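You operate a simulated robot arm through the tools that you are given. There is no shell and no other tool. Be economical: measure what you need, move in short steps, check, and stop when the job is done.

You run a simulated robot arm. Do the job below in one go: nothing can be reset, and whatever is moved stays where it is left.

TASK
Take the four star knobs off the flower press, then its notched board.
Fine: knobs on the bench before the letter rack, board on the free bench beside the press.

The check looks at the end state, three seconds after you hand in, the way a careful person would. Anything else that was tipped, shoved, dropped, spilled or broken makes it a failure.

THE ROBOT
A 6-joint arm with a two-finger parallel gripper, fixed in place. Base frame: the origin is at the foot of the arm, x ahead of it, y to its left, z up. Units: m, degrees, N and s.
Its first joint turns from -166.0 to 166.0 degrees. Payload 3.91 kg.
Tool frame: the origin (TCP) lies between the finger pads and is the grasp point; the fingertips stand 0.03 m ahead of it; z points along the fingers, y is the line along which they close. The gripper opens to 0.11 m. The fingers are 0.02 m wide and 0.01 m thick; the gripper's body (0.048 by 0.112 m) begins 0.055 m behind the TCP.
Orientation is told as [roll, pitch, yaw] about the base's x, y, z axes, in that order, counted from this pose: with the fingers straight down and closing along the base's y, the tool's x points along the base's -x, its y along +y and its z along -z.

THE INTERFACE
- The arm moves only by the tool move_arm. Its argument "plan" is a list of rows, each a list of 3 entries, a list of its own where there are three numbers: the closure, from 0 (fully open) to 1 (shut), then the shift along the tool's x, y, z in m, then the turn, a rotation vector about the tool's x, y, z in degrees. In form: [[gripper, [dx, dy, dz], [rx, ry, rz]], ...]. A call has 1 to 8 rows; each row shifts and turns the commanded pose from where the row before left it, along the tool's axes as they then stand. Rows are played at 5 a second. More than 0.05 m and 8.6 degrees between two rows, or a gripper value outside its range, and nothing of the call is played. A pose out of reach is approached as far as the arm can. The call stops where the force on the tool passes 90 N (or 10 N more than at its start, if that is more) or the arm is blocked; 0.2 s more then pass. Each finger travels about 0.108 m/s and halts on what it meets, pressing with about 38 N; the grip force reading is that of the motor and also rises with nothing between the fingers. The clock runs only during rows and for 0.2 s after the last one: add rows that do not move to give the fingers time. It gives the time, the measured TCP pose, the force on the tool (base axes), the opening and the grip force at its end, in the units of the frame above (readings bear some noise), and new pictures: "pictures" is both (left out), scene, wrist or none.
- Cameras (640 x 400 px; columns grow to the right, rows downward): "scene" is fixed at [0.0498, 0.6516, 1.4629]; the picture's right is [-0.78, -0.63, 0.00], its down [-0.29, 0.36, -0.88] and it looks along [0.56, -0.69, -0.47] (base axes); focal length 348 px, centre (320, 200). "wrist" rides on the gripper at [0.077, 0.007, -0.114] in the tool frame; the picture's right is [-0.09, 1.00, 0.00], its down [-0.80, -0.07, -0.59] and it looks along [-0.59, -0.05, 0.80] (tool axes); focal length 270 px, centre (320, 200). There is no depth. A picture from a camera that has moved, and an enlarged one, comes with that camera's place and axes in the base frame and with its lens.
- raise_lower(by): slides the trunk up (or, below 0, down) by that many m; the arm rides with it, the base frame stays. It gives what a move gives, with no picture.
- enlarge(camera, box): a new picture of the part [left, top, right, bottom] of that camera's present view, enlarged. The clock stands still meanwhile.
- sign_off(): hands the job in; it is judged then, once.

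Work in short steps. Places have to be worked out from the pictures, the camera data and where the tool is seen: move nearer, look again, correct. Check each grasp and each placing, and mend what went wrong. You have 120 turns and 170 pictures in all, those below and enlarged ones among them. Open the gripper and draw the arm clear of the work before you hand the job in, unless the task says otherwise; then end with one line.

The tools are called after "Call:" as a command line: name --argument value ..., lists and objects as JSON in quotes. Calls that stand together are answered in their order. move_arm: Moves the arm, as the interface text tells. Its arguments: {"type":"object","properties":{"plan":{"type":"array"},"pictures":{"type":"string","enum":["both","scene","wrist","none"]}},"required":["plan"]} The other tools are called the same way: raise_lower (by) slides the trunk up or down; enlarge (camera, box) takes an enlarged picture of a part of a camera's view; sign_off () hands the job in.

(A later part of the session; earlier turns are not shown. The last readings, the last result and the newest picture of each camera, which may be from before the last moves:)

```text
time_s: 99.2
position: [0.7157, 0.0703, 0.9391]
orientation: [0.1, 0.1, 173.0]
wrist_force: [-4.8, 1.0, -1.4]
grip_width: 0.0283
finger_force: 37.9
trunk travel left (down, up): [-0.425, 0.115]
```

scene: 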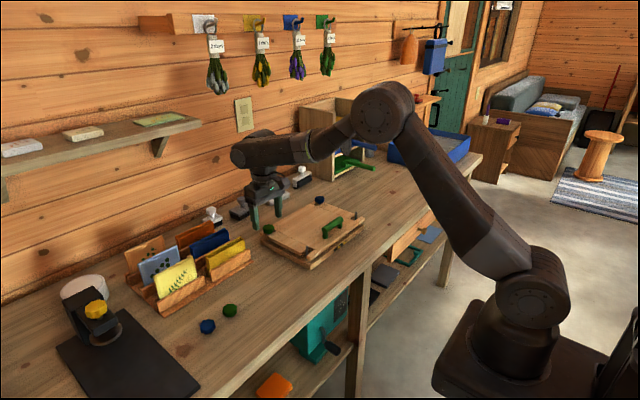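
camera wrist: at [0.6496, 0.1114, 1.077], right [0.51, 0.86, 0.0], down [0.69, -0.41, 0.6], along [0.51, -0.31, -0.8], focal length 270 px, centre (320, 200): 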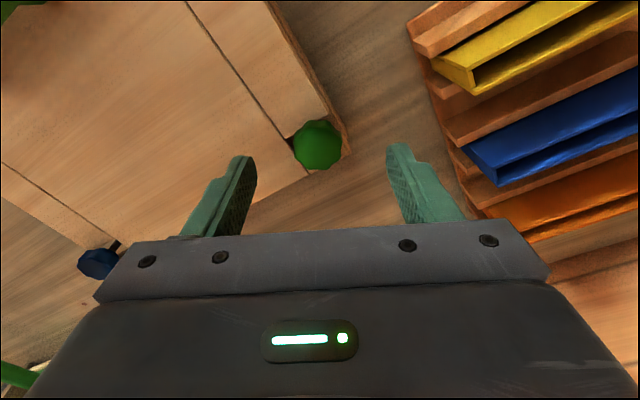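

Free. Lift clear, then unwind the wrist to 0 before carrying, so the camera stays away from the rack.

Call:
move_arm --plan '[[0.8, [0, 0, -0.04], [0, 0, 0]], [0.8, [0, 0, -0.04], [0, 0, 0]], [0.8, [0, 0, 0], [0, 0, 8.6]], [0.8, [0, 0, 0], [0, 0, 8.6]], [0.8, [0, 0, 0], [0, 0, 8.6]], [0.8, [0, 0, 0], [0, 0, 8.6]], [0.8, [0, 0, 0], [0, 0, 8.6]], [0.8, [0, 0, 0], [0, 0, 8.6]]]' --pictures "none"

Call:
move_arm --plan '[[0.8, [0, 0, 0], [0, 0, 8.6]], [0.8, [0, 0, 0], [0, 0, 8.6]], [0.8, [0, 0, 0], [0, 0, 8.6]], [0.8, [0, 0, 0], [0, 0, 8.6]], [0.8, [0, 0, 0], [0, 0, 8.6]], [0.8, [0, 0, 0], [0, 0, 8.6]], [0.8, [0, 0, 0], [0, 0, 8.6]], [0.8, [0, 0, 0], [0, 0, 8.6]]]' --pictures "none"

Call:
move_arm --plan '[[0.8, [0, 0, 0], [0, 0, 8.6]], [0.8, [0, 0, 0], [0, 0, 8.6]], [0.8, [0, 0, 0], [0, 0, 8.6]], [0.8, [0, 0, 0], [0, 0, 8.6]], [0.8, [0, 0, 0], [0, 0, 8.6]], [0.8, [0, 0, 0], [0, 0, 8.6]], [0.8, [0, 0, 0], [0, 0, 1]], [0.8, [0, 0, 0], [0, 0, 0]]]' --pictures "wrist"

```text
time_s: 101.0
position: [0.7161, 0.0703, 1.0199]
orientation: [0.0, 0.1, 121.1]
wrist_force: [0.3, -0.1, 0.2]
grip_width: 0.0281
finger_force: 37.6
trunk travel left (down, up): [-0.425, 0.115]
```

```text
time_s: 102.8
position: [0.7159, 0.0711, 1.021]
orientation: [-0.1, 0.0, 52.4]
wrist_force: [-0.6, 1.5, -0.3]
grip_width: 0.0281
finger_force: 38.2
trunk travel left (down, up): [-0.425, 0.115]
```

```text
time_s: 104.6
position: [0.7165, 0.0699, 1.0194]
orientation: [-0.1, -0.1, -0.1]
wrist_force: [-0.3, 0.2, -0.6]
grip_width: 0.0282
finger_force: 38.3
trunk travel left (down, up): [-0.425, 0.115]
camera wrist: at [0.6399, 0.0776, 1.1344], right [0.09, 1.0, 0.0], down [0.8, -0.07, 0.6], along [0.59, -0.06, -0.8], focal length 270 px, centre (320, 200)
```

wrist: 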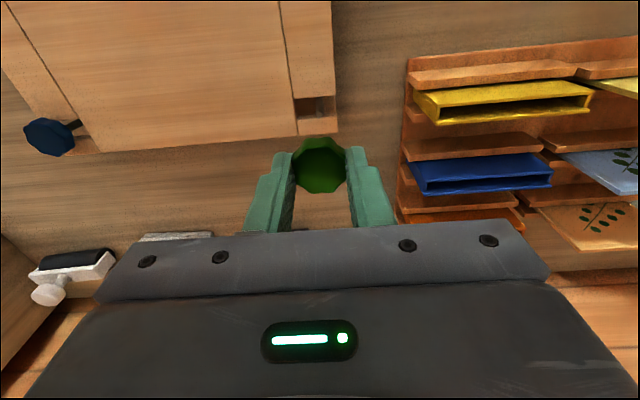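

Carry it: first back in x, then over to y 0.26, then down.

Call:
move_arm --plan '[[0.8, [0.0437, 0, 0], [0, 0, 0]], [0.8, [0.0437, 0, 0], [0, 0, 0]], [0.8, [0.0437, 0, 0], [0, 0, 0]], [0.8, [0, 0.0475, 0], [0, 0, 0]], [0.8, [0, 0.0475, 0], [0, 0, 0]], [0.8, [0, 0.0475, 0], [0, 0, 0]], [0.8, [0, 0.0475, 0], [0, 0, 0]]]' --pictures "none"

Call:
move_arm --plan '[[0.8, [0, 0, 0.04], [0, 0, 0]], [0.8, [0, 0, 0.04], [0, 0, 0]], [0.8, [0, 0, 0.035], [0, 0, 0]], [0.8, [0, 0, 0.015], [0, 0, 0]], [0.8, [0, 0, 0.004], [0, 0, 0]], [0.8, [0, 0, 0], [0, 0, 0]]]' --pictures "wrist"

```text
time_s: 106.2
position: [0.5862, 0.2625, 1.0195]
orientation: [-0.1, -0.1, -0.1]
wrist_force: [-0.7, -0.8, -0.3]
grip_width: 0.0284
finger_force: 38.1
trunk travel left (down, up): [-0.425, 0.115]
```

```text
time_s: 107.6
position: [0.5854, 0.2612, 0.886]
orientation: [0.0, -0.1, -0.1]
wrist_force: [0.0, 0.2, 1.1]
grip_width: 0.0285
finger_force: 38.0
trunk travel left (down, up): [-0.425, 0.115]
camera wrist: at [0.5088, 0.2672, 1.0001], right [0.09, 1.0, 0.0], down [0.8, -0.07, 0.6], along [0.59, -0.05, -0.8], focal length 270 px, centre (320, 200)
```

wrist: 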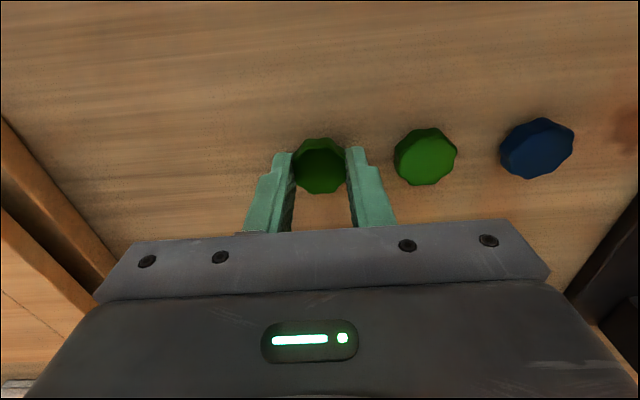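

Call:
move_arm --plan '[[0.8, [0, 0, 0.0015], [0, 0, 0]], [0.8, [0, 0, 0.0015], [0, 0, 0]], [0.8, [0, 0, 0], [0, 0, 0]]]' --pictures "none"

```text
time_s: 108.4
position: [0.5857, 0.2595, 0.8831]
orientation: [0.0, -0.2, -0.1]
wrist_force: [-1.3, 0.0, 11.8]
grip_width: 0.0283
finger_force: 37.5
trunk travel left (down, up): [-0.425, 0.115]
```

Contact. Release, rise, then travel to the last knob (blue, about (0.714, −0.169)).

Call:
move_arm --plan '[[0.8, [0, 0, -0.002], [0, 0, 0]], [0.58, [0, 0, 0], [0, 0, 0]], [0.58, [0, 0, 0], [0, 0, 0]], [0.58, [0, 0, -0.04], [0, 0, 0]], [0.3, [0, 0, -0.048], [0, 0, 0]], [0.3, [0, 0, -0.046], [0, 0, 0]], [0.3, [0, 0, 0], [0, 0, 0]]]' --pictures "wrist"

Call:
move_arm --plan '[[0.3, [0, -0.0478, 0], [0, 0, 0]], [0.3, [0, -0.0478, 0], [0, 0, 0]], [0.3, [0, -0.0478, 0], [0, 0, 0]], [0.3, [0, -0.0478, 0], [0, 0, 0]], [0.3, [0, -0.0478, 0], [0, 0, 0]], [0.3, [0, -0.0478, 0], [0, 0, 0]], [0.3, [0, -0.0478, 0], [0, 0, 0]], [0.3, [0, -0.0478, 0], [0, 0, 0]]]' --pictures "none"

Call:
move_arm --plan '[[0.3, [0, -0.0478, 0], [0, 0, 0]], [0.3, [-0.0433, 0, 0], [0, 0, 0]], [0.3, [-0.0433, 0, 0.015], [0, 0, 0]], [0.3, [-0.0433, 0, 0.02], [0, 0, 0]], [0.3, [0, 0, 0.02], [0, 0, 0]], [0.3, [0, 0, 0], [0, 0, 0]]]' --pictures "both"

Call:
enlarge --camera "wrist" --box '[240, 90, 400, 190]'

```text
time_s: 110.0
position: [0.5847, 0.2615, 1.0185]
orientation: [-0.1, -0.1, -0.1]
wrist_force: [-0.7, 0.0, 0.3]
grip_width: 0.0768
finger_force: 0.0
trunk travel left (down, up): [-0.425, 0.115]
camera wrist: at [0.5088, 0.2679, 1.1334], right [0.09, 1.0, 0.0], down [0.8, -0.07, 0.6], along [0.59, -0.05, -0.8], focal length 270 px, centre (320, 200)
```

wrist: 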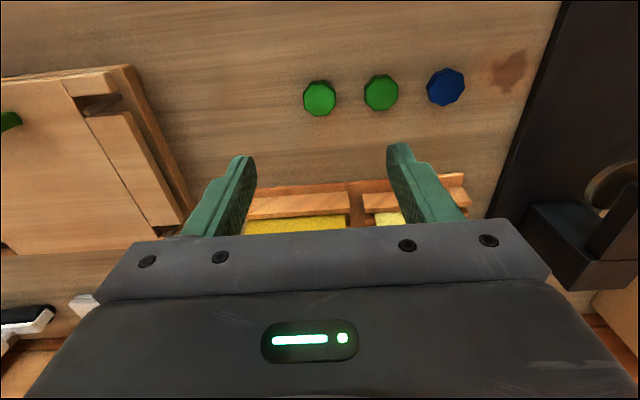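

```text
time_s: 111.8
position: [0.5855, -0.1221, 1.0183]
orientation: [-0.2, -0.1, -0.1]
wrist_force: [0.5, 0.5, 0.4]
grip_width: 0.0771
finger_force: 0.0
trunk travel left (down, up): [-0.425, 0.115]
```

```text
time_s: 113.2
position: [0.7146, -0.1685, 0.9642]
orientation: [-0.1, -0.1, -0.1]
wrist_force: [-0.2, -0.2, -0.2]
grip_width: 0.0771
finger_force: 0.1
trunk travel left (down, up): [-0.425, 0.115]
camera wrist: at [0.6385, -0.1632, 1.0792], right [0.09, 1.0, 0.0], down [0.8, -0.07, 0.6], along [0.59, -0.05, -0.8], focal length 270 px, centre (320, 200)
```

scene: 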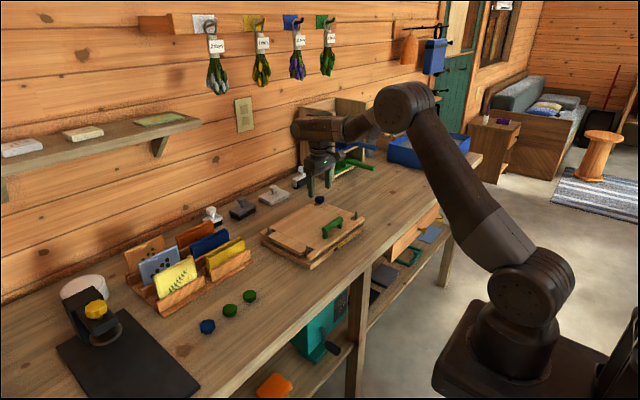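
wrist: 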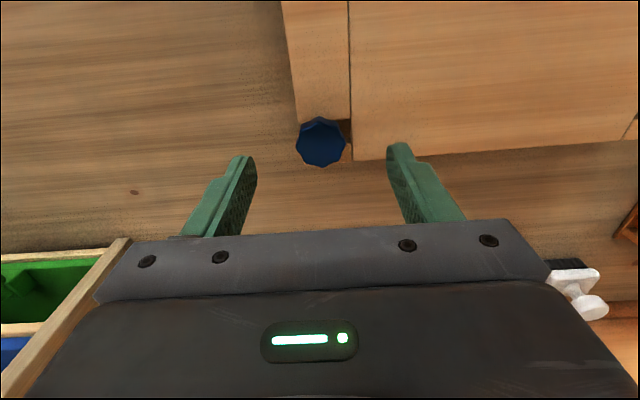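

```text
4.00 times, centred on (320, 140) of wrist
camera zoom: at [0.6385, -0.1632, 1.0792], right [0.09, 1.0, 0.0], down [0.8, -0.07, 0.6], along [0.59, -0.05, -0.8], focal length 1081 px, centre (320, 440)
```

zoom: 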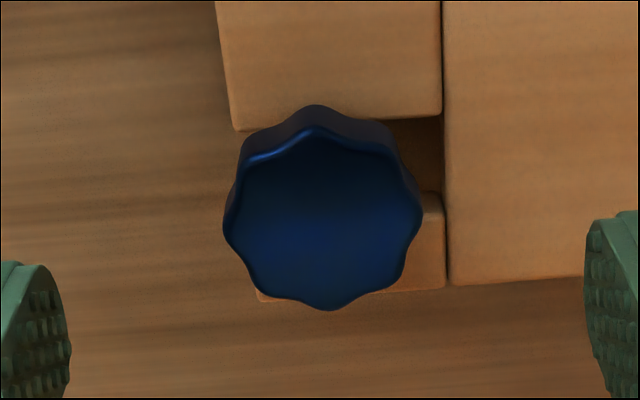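

The last knob is nearly centred. Descend, grip and begin turning.

Call:
move_arm --plan '[[0.3, [-0.001, -0.0005, 0.018], [0, 0, 0]], [0.3, [0, 0, 0.0175], [0, 0, 0]], [0.5, [0, 0, 0], [0, 0, 0]], [0.8, [0, 0, 0], [0, 0, 0]], [0.8, [0, 0, 0], [0, 0, 0]]]' --pictures "none"

Call:
move_arm --plan '[[0.8, [0, 0, 0], [0, 0, -8.5]], [0.8, [0, 0, 0], [0, 0, -8.5]], [0.8, [0, 0, -0.0001], [0, 0, -8.5]], [0.8, [0, 0, -0.0001], [0, 0, -8.5]], [0.8, [0, 0, -0.0002], [0, 0, -8.5]], [0.8, [0, 0, -0.0002], [0, 0, -8.5]], [0.8, [0, 0, -0.0001], [0, 0, -8.5]], [0.8, [0, 0, -0.0001], [0, 0, -8.5]]]' --pictures "wrist"

```text
time_s: 114.4
position: [0.7165, -0.1693, 0.9293]
orientation: [-0.1, -0.1, -0.2]
wrist_force: [-0.8, 3.9, 0.7]
grip_width: 0.0301
finger_force: 37.7
trunk travel left (down, up): [-0.425, 0.115]
```

```text
time_s: 116.2
position: [0.7156, -0.1695, 0.9304]
orientation: [-0.1, 0.1, 68.0]
wrist_force: [0.3, 7.5, 0.0]
grip_width: 0.03
finger_force: 37.8
trunk travel left (down, up): [-0.425, 0.115]
camera wrist: at [0.6813, -0.2382, 1.0449], right [-0.89, 0.45, 0.0], down [0.36, 0.72, 0.59], along [0.27, 0.53, -0.8], focal length 270 px, centre (320, 200)
```

wrist: 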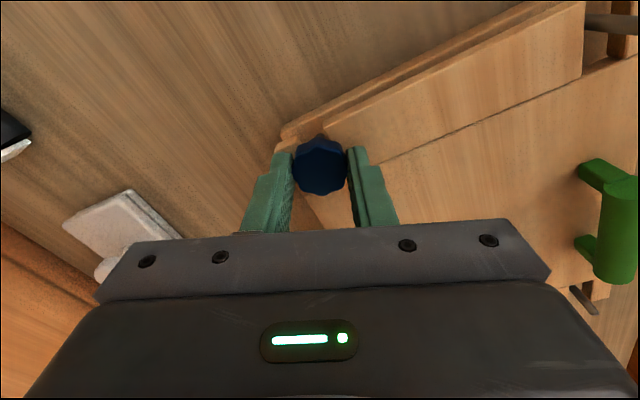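

Good. Continuing to about 150°.

Call:
move_arm --plan '[[0.8, [-0.0004, 0.0002, -0.0001], [0, 0, -8.5]], [0.8, [0, 0, -0.0002], [0, 0, -8.5]], [0.8, [0, 0, -0.0001], [0, 0, -8.5]], [0.8, [0, 0, -0.0002], [0, 0, -8.5]], [0.8, [0, 0, -0.0001], [0, 0, -8.5]], [0.8, [0, 0, -0.0002], [0, 0, -8.5]]]' --pictures "none"

Call:
move_arm --plan '[[0.8, [0, 0, -0.0001], [0, 0, -8.5]], [0.8, [0, 0, -0.0002], [0, 0, -8.5]], [0.8, [0, 0, -0.0001], [0, 0, -8.5]], [0.8, [0, 0, 0], [0, 0, 0]]]' --pictures "none"

Call:
enlarge --camera "scene" --box '[246, 180, 374, 260]'

```text
time_s: 117.6
position: [0.7138, -0.1694, 0.9307]
orientation: [-0.1, 0.2, 119.2]
wrist_force: [-2.8, 5.1, 1.0]
grip_width: 0.03
finger_force: 37.7
trunk travel left (down, up): [-0.425, 0.115]
```

```text
time_s: 118.6
position: [0.7155, -0.1712, 0.931]
orientation: [0.2, 0.1, 144.5]
wrist_force: [-4.5, 5.8, -0.3]
grip_width: 0.0302
finger_force: 38.4
trunk travel left (down, up): [-0.425, 0.115]
```

```text
5.00 times, centred on (310, 220) of scene
camera zoom: at [0.0498, 0.6516, 1.4629], right [-0.78, -0.63, 0.0], down [-0.29, 0.36, -0.88], along [0.56, -0.69, -0.47], focal length 1740 px, centre (370, 100)
```

zoom: 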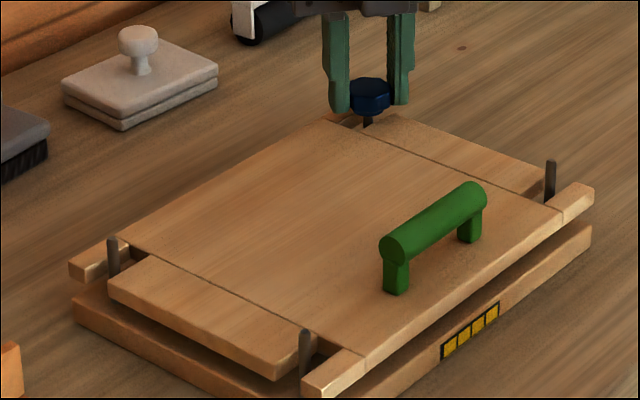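

All four lamps are lit now. Open, rise, unwind about 230°, and regrip.

Call:
move_arm --plan '[[0.3, [0, 0, 0], [0, 0, 0]], [0.3, [0, 0, 0], [0, 0, 0]], [0.3, [0, 0, -0.03], [0, 0, 0]], [0.3, [0, 0, 0], [0, 0, 8.5]], [0.3, [0, 0, 0], [0, 0, 8.5]], [0.3, [0, 0, 0], [0, 0, 8.5]], [0.3, [0, 0, 0], [0, 0, 8.5]], [0.3, [0, 0, 0], [0, 0, 8.5]]]' --pictures "none"

Call:
move_arm --plan '[[0.3, [0, 0, 0], [0, 0, 8.5]], [0.3, [0, 0, 0], [0, 0, 8.5]], [0.3, [0, 0, 0], [0, 0, 8.5]], [0.3, [0, 0, 0], [0, 0, 8.5]], [0.3, [0, 0, 0], [0, 0, 8.5]], [0.3, [0, 0, 0], [0, 0, 8.5]], [0.3, [0, 0, 0], [0, 0, 8.5]], [0.3, [0, 0, 0], [0, 0, 8.5]]]' --pictures "none"

Call:
move_arm --plan '[[0.3, [0, 0, 0], [0, 0, 8.5]], [0.3, [0, 0, 0], [0, 0, 8.5]], [0.3, [0, 0, 0], [0, 0, 8.5]], [0.3, [0, 0, 0], [0, 0, 8.5]], [0.3, [0, 0, 0], [0, 0, 8.5]], [0.3, [0, 0, 0], [0, 0, 8.5]], [0.3, [0, 0, 0], [0, 0, 8.5]], [0.3, [0, 0, 0], [0, 0, 8.5]]]' --pictures "none"

Call:
move_arm --plan '[[0.3, [0, 0, 0], [0, 0, 8.5]], [0.3, [0, 0, 0], [0, 0, 8.5]], [0.3, [0, 0, 0], [0, 0, 8.5]], [0.3, [0, 0, 0], [0, 0, 8.5]], [0.3, [0, 0, 0], [0, 0, 8.5]], [0.3, [0, 0, 0], [0, 0, 8.5]], [0.3, [0, 0, 0], [0, 0, 8.5]], [0.3, [0, 0, 0], [0, 0, 0]]]' --pictures "none"

Call:
enlarge --camera "wrist" --box '[240, 90, 400, 190]'

```text
time_s: 120.4
position: [0.715, -0.1698, 0.9607]
orientation: [-0.1, 0.1, 101.8]
wrist_force: [0.0, -0.3, 0.4]
grip_width: 0.0769
finger_force: 0.0
trunk travel left (down, up): [-0.425, 0.115]
```

```text
time_s: 122.2
position: [0.7157, -0.1702, 0.9604]
orientation: [-0.1, -0.1, 33.7]
wrist_force: [-0.4, -0.9, -0.2]
grip_width: 0.0769
finger_force: 0.1
trunk travel left (down, up): [-0.425, 0.115]
```

```text
time_s: 124.0
position: [0.7155, -0.1705, 0.961]
orientation: [0.0, -0.1, -34.4]
wrist_force: [-0.2, 0.3, 0.6]
grip_width: 0.0768
finger_force: 0.1
trunk travel left (down, up): [-0.425, 0.115]
```

```text
time_s: 125.8
position: [0.716, -0.1696, 0.961]
orientation: [0.2, -0.1, -93.7]
wrist_force: [0.7, 0.6, 1.0]
grip_width: 0.0769
finger_force: 0.0
trunk travel left (down, up): [-0.425, 0.115]
```

```text
4.00 times, centred on (320, 140) of wrist
camera zoom: at [0.7283, -0.0939, 1.0756], right [0.99, -0.15, 0.0], down [-0.12, -0.79, 0.6], along [-0.09, -0.59, -0.8], focal length 1081 px, centre (320, 440)
```

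zoom: 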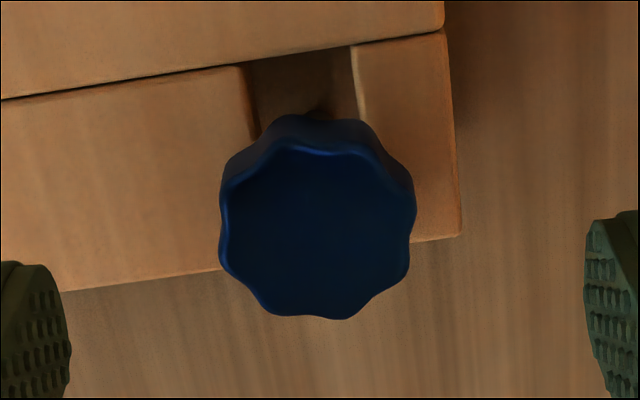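

Centred. Regrip and turn.

Call:
move_arm --plan '[[0.3, [0, 0, 0.028], [0, 0, 0]], [0.5, [0, 0, 0], [0, 0, 0]], [0.8, [0, 0, 0], [0, 0, 0]], [0.8, [0, 0, 0], [0, 0, 0]], [0.8, [0, 0, -0.0001], [0, 0, -8.5]], [0.8, [0, 0, -0.0002], [0, 0, -8.5]], [0.8, [0, 0, -0.0001], [0, 0, -8.5]], [0.8, [0, 0, -0.0002], [0, 0, -8.5]]]' --pictures "none"

Call:
move_arm --plan '[[0.8, [0, 0, -0.0001], [0, 0, -8.5]], [0.8, [0, 0, -0.0002], [0, 0, -8.5]], [0.8, [0, 0, -0.0001], [0, 0, -8.5]], [0.8, [0, 0, -0.0002], [0, 0, -8.5]], [0.8, [0, 0, -0.0001], [0, 0, -8.5]], [0.8, [0, 0, -0.0002], [0, 0, -8.5]], [0.8, [0, 0, -0.0001], [0, 0, -8.5]], [0.8, [0, 0, -0.0002], [0, 0, -8.5]]]' --pictures "none"

```text
time_s: 127.6
position: [0.7145, -0.1697, 0.9338]
orientation: [0.1, -0.1, -59.4]
wrist_force: [0.0, 0.8, 1.1]
grip_width: 0.0294
finger_force: 38.2
trunk travel left (down, up): [-0.425, 0.115]
```

```text
time_s: 129.4
position: [0.7152, -0.1687, 0.934]
orientation: [-0.1, 0.0, 8.5]
wrist_force: [-0.5, 2.7, -0.7]
grip_width: 0.0291
finger_force: 37.4
trunk travel left (down, up): [-0.425, 0.115]
```

Call:
move_arm --plan '[[0.8, [0, 0, -0.0001], [0, 0, -8.5]], [0.8, [0, 0, -0.0002], [0, 0, -8.5]], [0.8, [0, 0, -0.0001], [0, 0, -8.5]], [0.8, [0, 0, -0.0002], [0, 0, -8.5]], [0.8, [0, 0, -0.0001], [0, 0, -8.5]], [0.8, [0, 0, -0.0002], [0, 0, -8.5]], [0.8, [0, 0, -0.0001], [0, 0, -8.5]], [0.8, [0, 0, -0.0002], [0, 0, -8.5]]]' --pictures "none"

Call:
move_arm --plan '[[0.8, [0, 0, -0.0001], [0, 0, -8.5]], [0.8, [0, 0, -0.0001], [0, 0, -8.5]], [0.8, [0, 0, -0.0001], [0, 0, -8.5]], [0.8, [0, 0, -0.0002], [0, 0, -8.5]], [0.8, [0, 0, -0.0001], [0, 0, -8.5]], [0.8, [0, 0, -0.0002], [0, 0, -8.5]], [0.8, [0, 0, -0.0001], [0, 0, -8.5]], [0.8, [0, 0, 0], [0, 0, 0]]]' --pictures "none"

```text
time_s: 131.2
position: [0.7152, -0.1699, 0.9355]
orientation: [-0.2, 0.1, 76.6]
wrist_force: [-0.6, 4.6, -1.0]
grip_width: 0.0289
finger_force: 37.9
trunk travel left (down, up): [-0.425, 0.115]
```

```text
time_s: 133.0
position: [0.7157, -0.1702, 0.9378]
orientation: [0.0, 0.2, 136.1]
wrist_force: [0.6, -0.6, -0.3]
grip_width: 0.0287
finger_force: 37.7
trunk travel left (down, up): [-0.425, 0.115]
```

Forces are zero, so it should be free. Lift test, then up.

Call:
move_arm --plan '[[0.8, [0, 0, 0], [0, 0, -8]], [0.8, [0, 0, -0.0015], [0, 0, 0]], [0.8, [0, 0, -0.0015], [0, 0, 0]], [0.8, [0, 0, 0], [0, 0, 0]]]' --pictures "none"

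```text
time_s: 134.0
position: [0.7155, -0.1683, 0.9398]
orientation: [0.0, 0.0, 143.9]
wrist_force: [0.3, -0.1, -0.1]
grip_width: 0.0285
finger_force: 38.3
trunk travel left (down, up): [-0.425, 0.115]
```

Call:
move_arm --plan '[[0.8, [0, 0, -0.04], [0, 0, 0]], [0.8, [0, 0, -0.04], [0, 0, 0]], [0.8, [0, 0, 0], [0, 0, 8.6]], [0.8, [0, 0, 0], [0, 0, 8.6]], [0.8, [0, 0, 0], [0, 0, 8.6]], [0.8, [0, 0, 0], [0, 0, 8.6]], [0.8, [0, 0, 0], [0, 0, 8.6]], [0.8, [0, 0, 0], [0, 0, 8.6]]]' --pictures "none"

Call:
move_arm --plan '[[0.8, [0, 0, 0], [0, 0, 8.6]], [0.8, [0, 0, 0], [0, 0, 8.6]], [0.8, [0, 0, 0], [0, 0, 8.6]], [0.8, [0, 0, 0], [0, 0, 8.6]], [0.8, [0, 0, 0], [0, 0, 8.6]], [0.8, [0, 0, 0], [0, 0, 8.6]], [0.8, [0, 0, 0], [0, 0, 8.6]], [0.8, [0, 0, 0], [0, 0, 8.6]]]' --pictures "none"

Call:
move_arm --plan '[[0.8, [0, 0, 0], [0, 0, 8.6]], [0.8, [0, 0, 0], [0, 0, 8.6]], [0.8, [0, 0, 0], [0, 0, 6.3]], [0.8, [0, 0, 0], [0, 0, 0]]]' --pictures "both"

```text
time_s: 135.8
position: [0.716, -0.1701, 1.0199]
orientation: [0.0, 0.1, 92.1]
wrist_force: [-0.4, 0.0, 0.0]
grip_width: 0.0282
finger_force: 38.1
trunk travel left (down, up): [-0.425, 0.115]
```

```text
time_s: 137.6
position: [0.7147, -0.1706, 1.0204]
orientation: [-0.1, 0.0, 23.3]
wrist_force: [0.4, 0.6, 0.1]
grip_width: 0.0282
finger_force: 37.8
trunk travel left (down, up): [-0.425, 0.115]
```

```text
time_s: 138.6
position: [0.7151, -0.1695, 1.0204]
orientation: [-0.1, 0.0, -0.1]
wrist_force: [-0.2, 0.8, -0.7]
grip_width: 0.0284
finger_force: 38.0
trunk travel left (down, up): [-0.425, 0.115]
camera wrist: at [0.6391, -0.1629, 1.1345], right [0.09, 1.0, 0.0], down [0.8, -0.07, 0.6], along [0.59, -0.05, -0.8], focal length 270 px, centre (320, 200)
```

scene: 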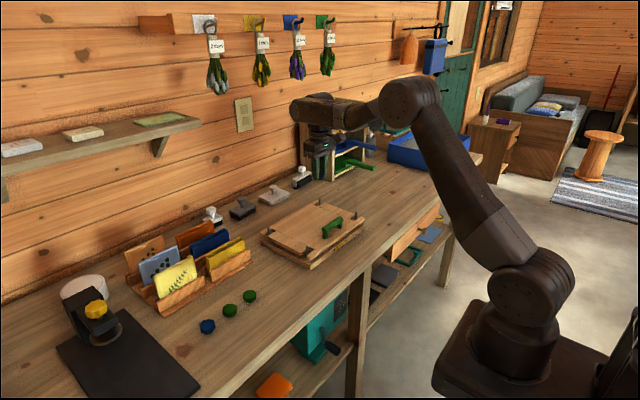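
wrist: 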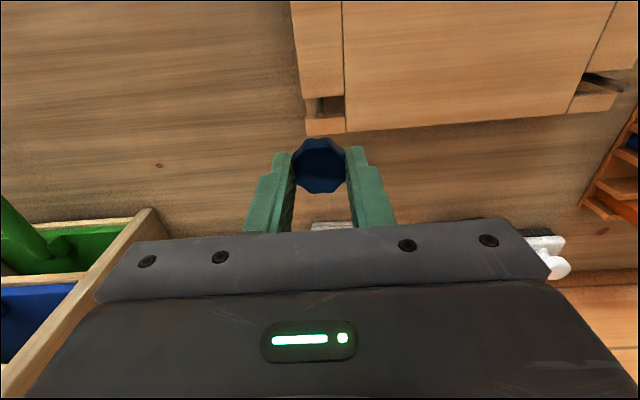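

All four are off. Carry the last one to (0.585, 0.20).

Call:
move_arm --plan '[[0.8, [0.0433, 0, 0], [0, 0, 0]], [0.8, [0.0433, 0, 0], [0, 0, 0]], [0.8, [0.0433, 0, 0], [0, 0, 0]], [0.8, [0, 0.0465, 0], [0, 0, 0]], [0.8, [0, 0.0465, 0], [0, 0, 0]], [0.8, [0, 0.0465, 0], [0, 0, 0]], [0.8, [0, 0.0465, 0], [0, 0, 0]], [0.8, [0, 0.0465, 0], [0, 0, 0]]]' --pictures "none"

Call:
move_arm --plan '[[0.8, [0, 0.0465, 0], [0, 0, 0]], [0.8, [0, 0.0465, 0], [0, 0, 0]], [0.8, [0, 0.0465, 0], [0, 0, 0]], [0.8, [0, 0, 0.045], [0, 0, 0]], [0.8, [0, 0, 0.045], [0, 0, 0]], [0.8, [0, 0, 0.03], [0, 0, 0]], [0.8, [0, 0, 0.013], [0, 0, 0]], [0.8, [0, 0, 0], [0, 0, 0]]]' --pictures "wrist"

```text
time_s: 140.4
position: [0.5851, 0.062, 1.0195]
orientation: [-0.1, -0.1, 0.0]
wrist_force: [-0.7, -0.1, -0.6]
grip_width: 0.0283
finger_force: 38.4
trunk travel left (down, up): [-0.425, 0.115]
```

```text
time_s: 142.2
position: [0.5849, 0.2026, 0.8845]
orientation: [0.0, -0.1, 0.0]
wrist_force: [0.4, 0.0, 0.5]
grip_width: 0.0284
finger_force: 37.9
trunk travel left (down, up): [-0.425, 0.115]
camera wrist: at [0.5093, 0.2087, 0.9998], right [0.09, 1.0, 0.0], down [0.8, -0.07, 0.6], along [0.59, -0.05, -0.8], focal length 270 px, centre (320, 200)
```

wrist: 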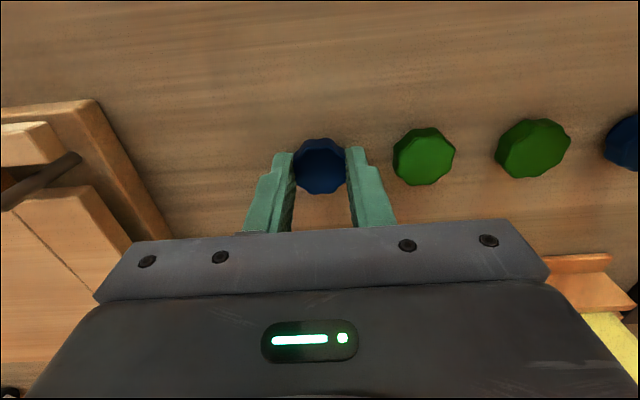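

Call:
move_arm --plan '[[0.8, [0, 0, 0.0015], [0, 0, 0]], [0.8, [0, 0, 0.0015], [0, 0, 0]], [0.8, [0, 0, 0], [0, 0, 0]]]' --pictures "none"

```text
time_s: 143.0
position: [0.5847, 0.2033, 0.8845]
orientation: [0.0, -0.2, 0.0]
wrist_force: [-0.9, -1.3, 14.6]
grip_width: 0.0282
finger_force: 38.0
trunk travel left (down, up): [-0.425, 0.115]
```

Contact. Release and rise, then view the free bench on the −y side of the press.

Call:
move_arm --plan '[[0.8, [0, 0, -0.002], [0, 0, 0]], [0.58, [0, 0, 0], [0, 0, 0]], [0.58, [0, 0, 0], [0, 0, 0]], [0.58, [0, 0, -0.04], [0, 0, 0]], [0.3, [0, 0, -0.048], [0, 0, 0]], [0.3, [0, 0, -0.048], [0, 0, 0]], [0.3, [0, 0, -0.04], [0, 0, 0]]]' --pictures "wrist"

Call:
move_arm --plan '[[0.3, [0.003, -0.047, -0.005], [0, 0, 0]], [0.3, [0.003, -0.047, -0.005], [0, 0, 0]], [0.3, [0.003, -0.047, -0.005], [0, 0, 0]], [0.3, [0.003, -0.047, -0.005], [0, 0, 0]], [0.3, [0.003, -0.047, -0.005], [0, 0, 0]], [0.3, [0.003, -0.047, 0], [0, 0, 0]], [0.3, [0.003, -0.047, 0], [0, 0, 0]], [0.3, [0.003, -0.047, 0], [0, 0, 0]]]' --pictures "none"

Call:
move_arm --plan '[[0.3, [0, -0.047, -0.01], [0, 0, 0]], [0.3, [0, -0.047, -0.01], [0, 0, 0]], [0.3, [0, 0, 0], [0, 0, 0]]]' --pictures "both"

```text
time_s: 144.6
position: [0.5855, 0.2021, 1.0618]
orientation: [-0.1, -0.2, 0.0]
wrist_force: [0.1, 1.2, 0.2]
grip_width: 0.0767
finger_force: 0.0
trunk travel left (down, up): [-0.425, 0.115]
camera wrist: at [0.5086, 0.2085, 1.1771], right [0.09, 1.0, 0.0], down [0.8, -0.07, 0.6], along [0.59, -0.05, -0.8], focal length 270 px, centre (320, 200)
```

wrist: 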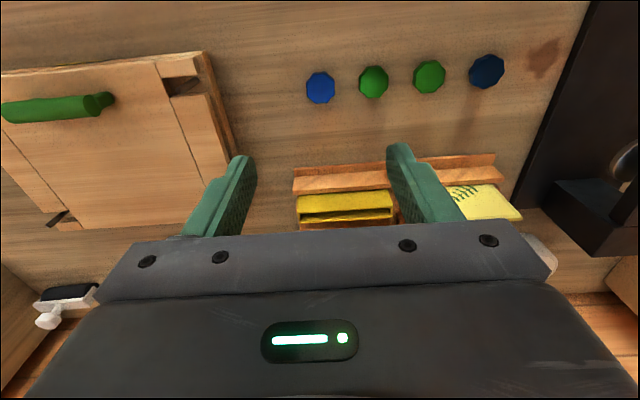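

```text
time_s: 146.4
position: [0.5621, -0.1753, 1.0868]
orientation: [0.0, -0.2, -0.1]
wrist_force: [-0.1, 0.0, 0.6]
grip_width: 0.0771
finger_force: 0.0
trunk travel left (down, up): [-0.425, 0.115]
```

```text
time_s: 147.2
position: [0.5607, -0.2684, 1.1058]
orientation: [-0.1, -0.1, 0.0]
wrist_force: [-0.6, -0.2, -0.5]
grip_width: 0.0769
finger_force: 0.0
trunk travel left (down, up): [-0.425, 0.115]
camera wrist: at [0.4855, -0.2623, 1.2205], right [0.09, 1.0, 0.0], down [0.8, -0.07, 0.6], along [0.59, -0.05, -0.8], focal length 270 px, centre (320, 200)
```

scene: 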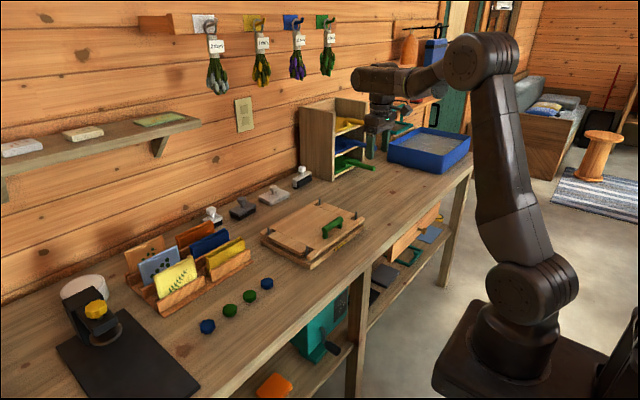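
wrist: 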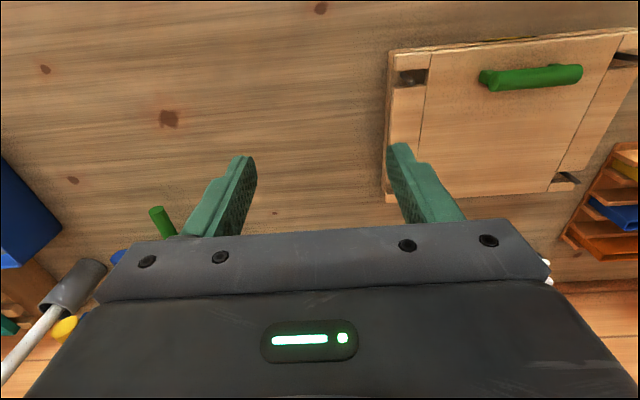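

The bench from y −0.2 to −0.55 is free (the green stick tip is at about (0.75, −0.57)). Now I'll move above the handle, near (0.569, −0.05), and turn the wrist 90° to close across the bar.

Call:
move_arm --plan '[[0.3, [-0.002, 0.044, 0.01], [0, 0, 0]], [0.3, [-0.002, 0.044, 0.01], [0, 0, 0]], [0.3, [-0.002, 0.044, 0.01], [0, 0, 0]], [0.3, [-0.002, 0.044, 0.01], [0, 0, 0]], [0.3, [0, 0.043, 0.01], [0, 0, 0]], [0.3, [0, 0, 0], [0, 0, -8.5]], [0.3, [0, 0, 0], [0, 0, -8.5]], [0.3, [0, 0, 0], [0, 0, -8.5]]]' --pictures "none"

Call:
move_arm --plan '[[0.3, [0, 0, 0], [0, 0, -8.5]], [0.3, [0, 0, 0], [0, 0, -8.5]], [0.3, [0, 0, 0], [0, 0, -8.5]], [0.3, [0, 0, 0], [0, 0, -8.5]], [0.3, [0, 0, 0], [0, 0, -8.5]], [0.3, [0, 0, 0], [0, 0, -8.5]], [0.3, [0, 0, 0], [0, 0, -8.5]], [0.3, [0, 0, 0], [0, 0, -5]]]' --pictures "wrist"

Call:
enlarge --camera "scene" --box '[250, 190, 378, 270]'

```text
time_s: 149.0
position: [0.5694, -0.0496, 1.0553]
orientation: [-0.1, 0.1, 25.6]
wrist_force: [-0.5, -1.0, -0.9]
grip_width: 0.077
finger_force: 0.2
trunk travel left (down, up): [-0.425, 0.115]
```

```text
time_s: 150.8
position: [0.5693, -0.0483, 1.0568]
orientation: [-0.2, 0.2, 90.1]
wrist_force: [0.9, 0.6, -1.1]
grip_width: 0.0774
finger_force: 0.1
trunk travel left (down, up): [-0.425, 0.115]
camera wrist: at [0.5637, -0.1258, 1.1712], right [-1.0, 0.09, 0.0], down [0.07, 0.8, 0.59], along [0.05, 0.59, -0.81], focal length 270 px, centre (320, 200)
```

wrist: 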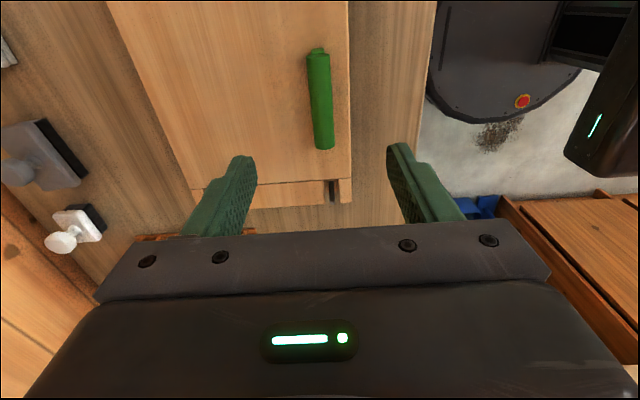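

```text
5.00 times, centred on (314, 230) of scene
camera zoom: at [0.0498, 0.6516, 1.4629], right [-0.78, -0.63, 0.0], down [-0.29, 0.36, -0.88], along [0.56, -0.69, -0.47], focal length 1740 px, centre (350, 50)
```

zoom: 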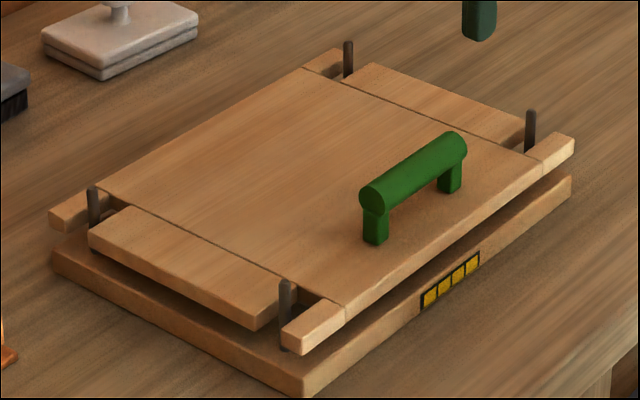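

Bar axis is at about (0.570, −0.052, z 0.92). Descend to TCP 0.930 and close.

Call:
move_arm --plan '[[0.3, [0.004, 0, 0.045], [0, 0, 0]], [0.3, [0, 0, 0.045], [0, 0, 0]], [0.3, [0, 0, 0.02], [0, 0, 0]], [0.3, [0, 0, 0], [0, 0, 0]]]' --pictures "wrist"

Call:
enlarge --camera "scene" --box '[286, 200, 366, 250]'

```text
time_s: 151.8
position: [0.5692, -0.0529, 0.9462]
orientation: [-0.1, 0.1, 90.0]
wrist_force: [0.5, 0.1, 0.9]
grip_width: 0.0771
finger_force: 0.0
trunk travel left (down, up): [-0.425, 0.115]
camera wrist: at [0.5645, -0.1299, 1.0611], right [-1.0, 0.09, 0.0], down [0.07, 0.8, 0.59], along [0.05, 0.59, -0.81], focal length 270 px, centre (320, 200)
```

wrist: 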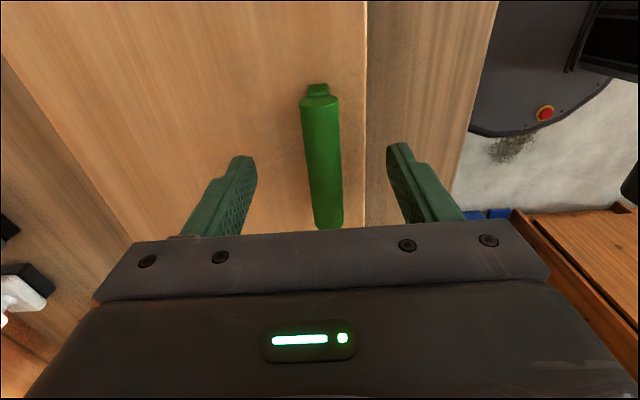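

```text
8.00 times, centred on (326, 225) of scene
camera zoom: at [0.0498, 0.6516, 1.4629], right [-0.78, -0.63, 0.0], down [-0.29, 0.36, -0.88], along [0.56, -0.69, -0.47], focal length 2784 px, centre (272, 0)
```

zoom: 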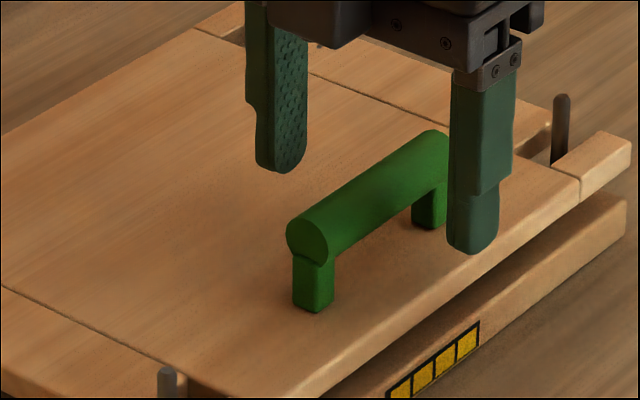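

Aligned. Descend 17 mm and close.

Call:
move_arm --plan '[[0.3, [0, 0, 0.01], [0, 0, 0]], [0.3, [0, 0, 0.007], [0, 0, 0]], [0.6, [0, 0, 0], [0, 0, 0]], [0.95, [0, 0, 0], [0, 0, 0]], [0.95, [0, 0, 0], [0, 0, 0]], [0.95, [0, 0, 0], [0, 0, 0]]]' --pictures "none"

Call:
enlarge --camera "scene" --box '[286, 200, 366, 250]'

```text
time_s: 153.2
position: [0.5698, -0.0526, 0.9302]
orientation: [-0.2, 0.0, 90.0]
wrist_force: [-0.6, 0.5, 0.2]
grip_width: 0.0197
finger_force: 37.7
trunk travel left (down, up): [-0.425, 0.115]
```

```text
8.00 times, centred on (326, 225) of scene
camera zoom: at [0.0498, 0.6516, 1.4629], right [-0.78, -0.63, 0.0], down [-0.29, 0.36, -0.88], along [0.56, -0.69, -0.47], focal length 2784 px, centre (272, 0)
```

zoom: 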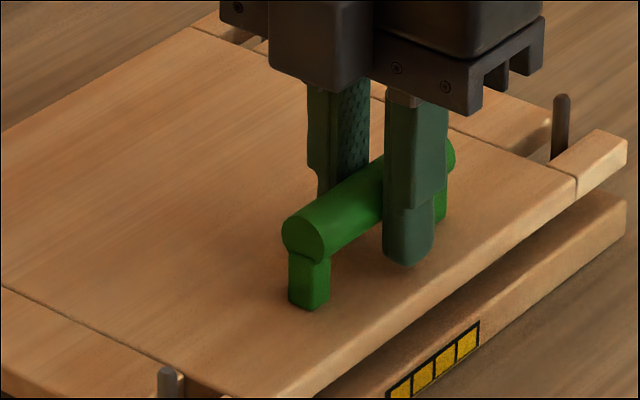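

Gripped at 20 mm. Gentle lift of 6 mm to see how the board behaves.

Call:
move_arm --plan '[[1.0, [0, 0, -0.003], [0, 0, 0]], [1.0, [0, 0, -0.003], [0, 0, 0]], [1.0, [0, 0, 0], [0, 0, 0]]]' --pictures "none"

Call:
enlarge --camera "scene" --box '[250, 190, 378, 270]'

```text
time_s: 154.0
position: [0.5712, -0.0522, 0.9348]
orientation: [-0.1, 0.1, 90.0]
wrist_force: [-0.2, -0.1, -4.1]
grip_width: 0.0198
finger_force: 37.7
trunk travel left (down, up): [-0.425, 0.115]
```

```text
5.00 times, centred on (314, 230) of scene
camera zoom: at [0.0498, 0.6516, 1.4629], right [-0.78, -0.63, 0.0], down [-0.29, 0.36, -0.88], along [0.56, -0.69, -0.47], focal length 1740 px, centre (350, 50)
```

zoom: 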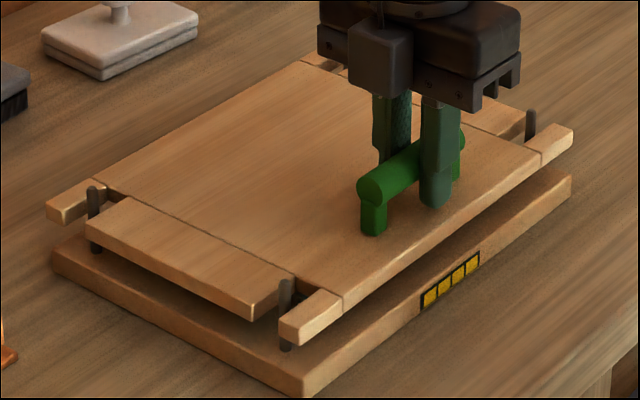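

It rises nearly level with a load of about 4 N. Continue lifting 30 mm in small steps.

Call:
move_arm --plan '[[1.0, [0, 0, -0.006], [0, 0, 0]], [1.0, [0, 0, -0.006], [0, 0, 0]], [1.0, [0, 0, -0.006], [0, 0, 0]], [1.0, [0, 0, -0.006], [0, 0, 0]], [1.0, [0, 0, -0.006], [0, 0, 0]], [1.0, [0, 0, 0], [0, 0, 0]]]' --pictures "none"

Call:
enlarge --camera "scene" --box '[250, 190, 378, 270]'

```text
time_s: 155.4
position: [0.5687, -0.0527, 0.966]
orientation: [-0.1, 0.0, 90.1]
wrist_force: [0.0, -0.5, -4.3]
grip_width: 0.0195
finger_force: 37.7
trunk travel left (down, up): [-0.425, 0.115]
```

```text
5.00 times, centred on (314, 230) of scene
camera zoom: at [0.0498, 0.6516, 1.4629], right [-0.78, -0.63, 0.0], down [-0.29, 0.36, -0.88], along [0.56, -0.69, -0.47], focal length 1740 px, centre (350, 50)
```

zoom: 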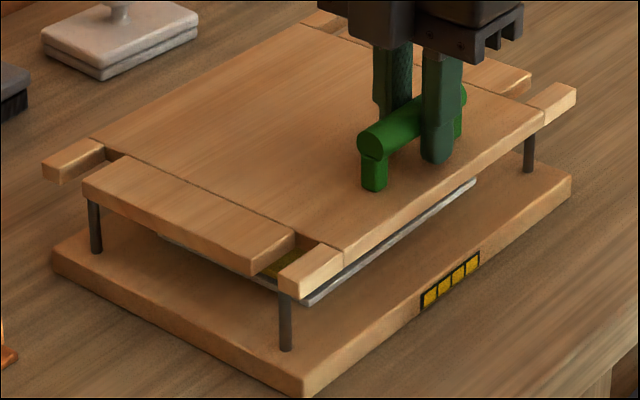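

There is a pale sheet under the board. I must check whether it is lying on the base or coming up with the board.

Call:
enlarge --camera "scene" --box '[270, 220, 350, 270]'

```text
8.00 times, centred on (310, 245) of scene
camera zoom: at [0.0498, 0.6516, 1.4629], right [-0.78, -0.63, 0.0], down [-0.29, 0.36, -0.88], along [0.56, -0.69, -0.47], focal length 2784 px, centre (400, -160)
```

zoom: 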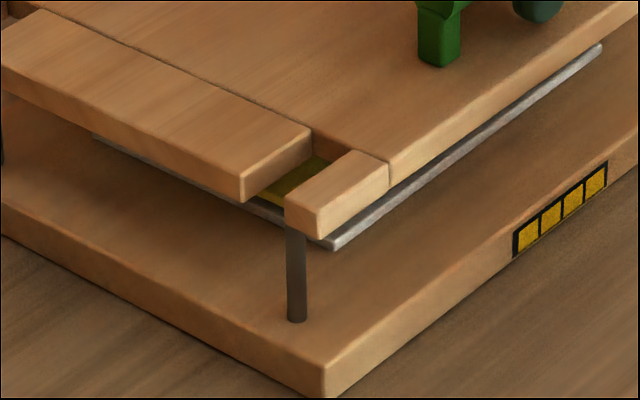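

The sheet's corners are symmetric about the press only at base height, so it lies on the base and stays. Lift the board higher.

Call:
move_arm --plan '[[1.0, [0, 0, -0.01], [0, 0, 0]], [1.0, [0, 0, -0.01], [0, 0, 0]], [1.0, [0, 0, -0.01], [0, 0, 0]], [1.0, [0, 0, -0.015], [0, 0, 0]], [1.0, [0, 0, -0.015], [0, 0, 0]], [1.0, [0, 0, 0], [0, 0, 0]]]' --pictures "scene"

Call:
enlarge --camera "scene" --box '[240, 170, 384, 260]'

```text
time_s: 156.8
position: [0.5693, -0.0532, 1.0256]
orientation: [-0.1, 0.1, 90.0]
wrist_force: [-0.7, -0.6, -5.0]
grip_width: 0.0195
finger_force: 38.0
trunk travel left (down, up): [-0.425, 0.115]
```

scene: 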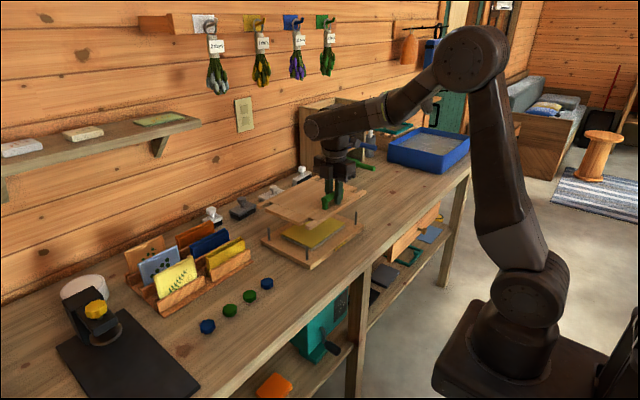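

```text
4.44 times, centred on (312, 215) of scene
camera zoom: at [0.0498, 0.6516, 1.4629], right [-0.78, -0.63, 0.0], down [-0.29, 0.36, -0.88], along [0.56, -0.69, -0.47], focal length 1547 px, centre (356, 133)
```

zoom: 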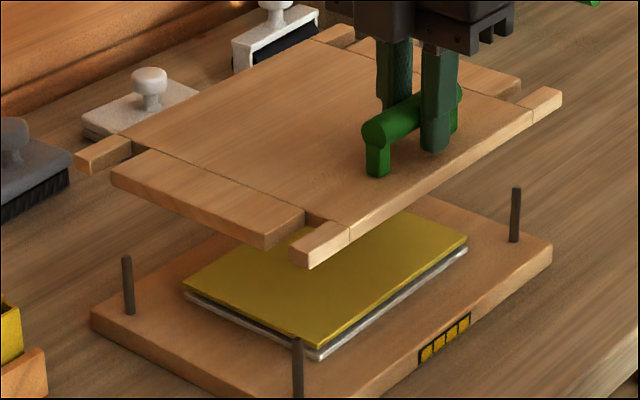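

The board is clear and level. Carry it 0.32 m to −y and 0.02 m toward the robot.

Call:
move_arm --plan '[[1.0, [0.02, 0.0025, 0], [0, 0, 0]], [1.0, [0.035, 0.0025, 0], [0, 0, 0]], [1.0, [0.045, 0.0025, 0], [0, 0, 0]], [1.0, [0.045, 0.0025, 0], [0, 0, 0]], [1.0, [0.045, 0.0025, 0], [0, 0, 0]], [1.0, [0.045, 0.0025, 0], [0, 0, 0]], [1.0, [0.045, 0.0025, 0], [0, 0, 0]], [1.0, [0.03, 0.0025, 0], [0, 0, 0]]]' --pictures "none"

Call:
move_arm --plan '[[1.0, [0.01, 0, 0], [0, 0, 0]], [1.0, [0, 0, 0], [0, 0, 0]]]' --pictures "both"

Call:
enlarge --camera "scene" --box '[280, 110, 440, 210]'

```text
time_s: 158.6
position: [0.5489, -0.3641, 1.0263]
orientation: [0.0, 0.1, 90.0]
wrist_force: [0.4, 0.1, -3.5]
grip_width: 0.0196
finger_force: 38.3
trunk travel left (down, up): [-0.425, 0.115]
```

```text
time_s: 159.2
position: [0.549, -0.3731, 1.0255]
orientation: [-0.1, 0.0, 90.0]
wrist_force: [0.6, -1.5, -3.7]
grip_width: 0.0194
finger_force: 37.7
trunk travel left (down, up): [-0.425, 0.115]
camera wrist: at [0.5438, -0.4506, 1.141], right [-1.0, 0.09, 0.0], down [0.07, 0.8, 0.59], along [0.05, 0.59, -0.8], focal length 270 px, centre (320, 200)
```

scene: 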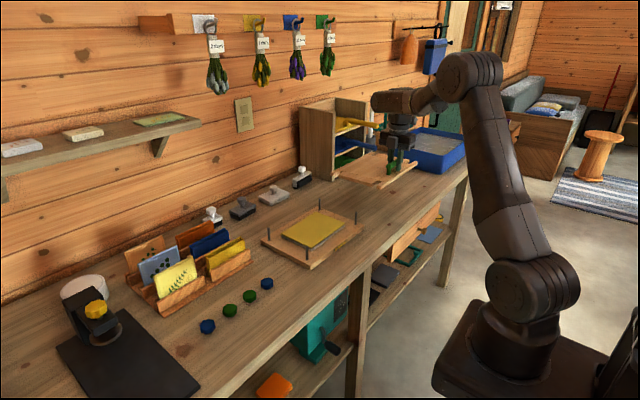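
wrist: 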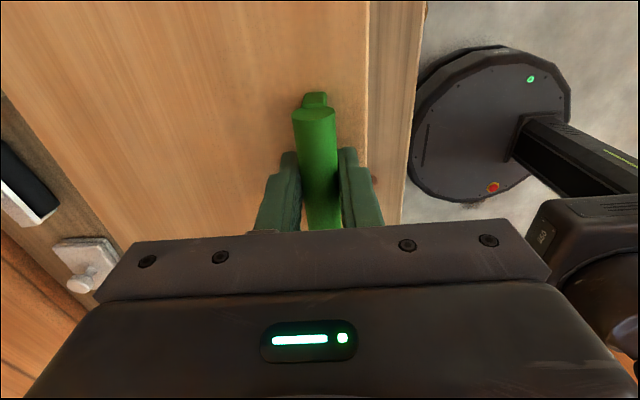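

```text
4.00 times, centred on (360, 160) of scene
camera zoom: at [0.0498, 0.6516, 1.4629], right [-0.78, -0.63, 0.0], down [-0.29, 0.36, -0.88], along [0.56, -0.69, -0.47], focal length 1392 px, centre (160, 360)
```

zoom: 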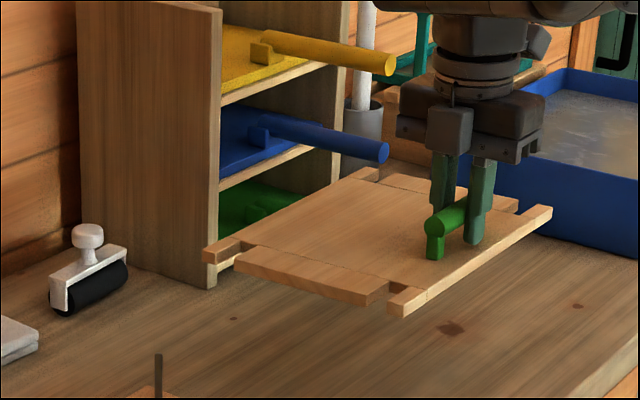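

The board spans about x 0.525–0.715 and y −0.50…−0.225, clear of the shelf handles (tips near x 0.74, y −0.57) and of the press base. Lower it.

Call:
move_arm --plan '[[1.0, [0, 0, 0.02], [0, 0, 0]], [1.0, [0, 0, 0.025], [0, 0, 0]], [1.0, [0, 0, 0.025], [0, 0, 0]], [1.0, [0, 0, 0.015], [0, 0, 0]], [1.0, [0, 0, 0.01], [0, 0, 0]], [1.0, [0, 0, 0], [0, 0, 0]]]' --pictures "none"

Call:
enlarge --camera "scene" --box '[280, 120, 440, 220]'

```text
time_s: 160.6
position: [0.5492, -0.3726, 0.9304]
orientation: [0.0, 0.1, 90.1]
wrist_force: [-0.3, 0.0, -3.8]
grip_width: 0.0195
finger_force: 37.8
trunk travel left (down, up): [-0.425, 0.115]
```

```text
4.00 times, centred on (360, 170) of scene
camera zoom: at [0.0498, 0.6516, 1.4629], right [-0.78, -0.63, 0.0], down [-0.29, 0.36, -0.88], along [0.56, -0.69, -0.47], focal length 1392 px, centre (160, 320)
```

zoom: 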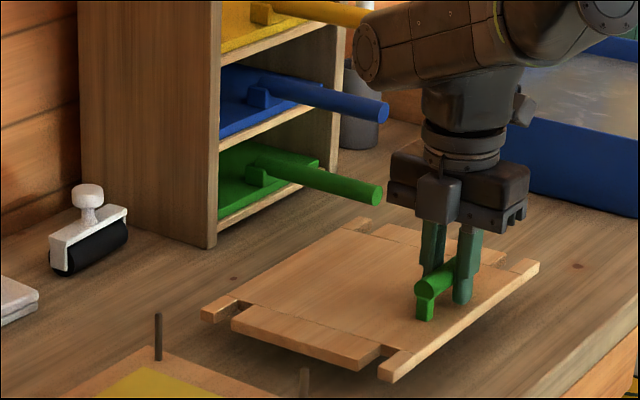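

Clear all around. Continue down in small steps, watching for the load to be taken up.

Call:
move_arm --plan '[[1.0, [0, 0, 0.006], [0, 0, 0]], [1.0, [0, 0, 0.005], [0, 0, 0]], [1.0, [0, 0, 0.004], [0, 0, 0]], [1.0, [0, 0, 0], [0, 0, 0]]]' --pictures "none"

Call:
enlarge --camera "scene" --box '[320, 170, 432, 240]'

```text
time_s: 161.6
position: [0.5501, -0.3731, 0.9152]
orientation: [0.0, 0.1, 90.0]
wrist_force: [0.5, -1.0, -4.5]
grip_width: 0.0193
finger_force: 38.2
trunk travel left (down, up): [-0.425, 0.115]
```

```text
5.71 times, centred on (376, 205) of scene
camera zoom: at [0.0498, 0.6516, 1.4629], right [-0.78, -0.63, 0.0], down [-0.29, 0.36, -0.88], along [0.56, -0.69, -0.47], focal length 1988 px, centre (0, 171)
```

zoom: 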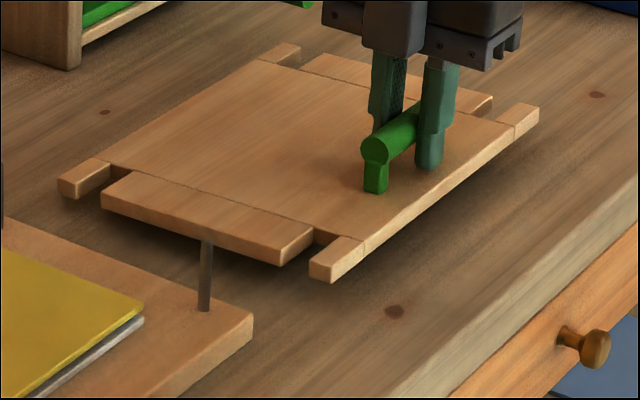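

Call:
move_arm --plan '[[1.0, [0, 0, 0.003], [0, 0, 0]], [1.0, [0, 0, 0.003], [0, 0, 0]], [1.0, [0, 0, 0.002], [0, 0, 0]], [1.0, [0, 0, 0], [0, 0, 0]]]' --pictures "none"

```text
time_s: 162.6
position: [0.549, -0.372, 0.9085]
orientation: [0.0, 0.0, 90.0]
wrist_force: [0.0, -0.7, -3.5]
grip_width: 0.0192
finger_force: 37.8
trunk travel left (down, up): [-0.425, 0.115]
```

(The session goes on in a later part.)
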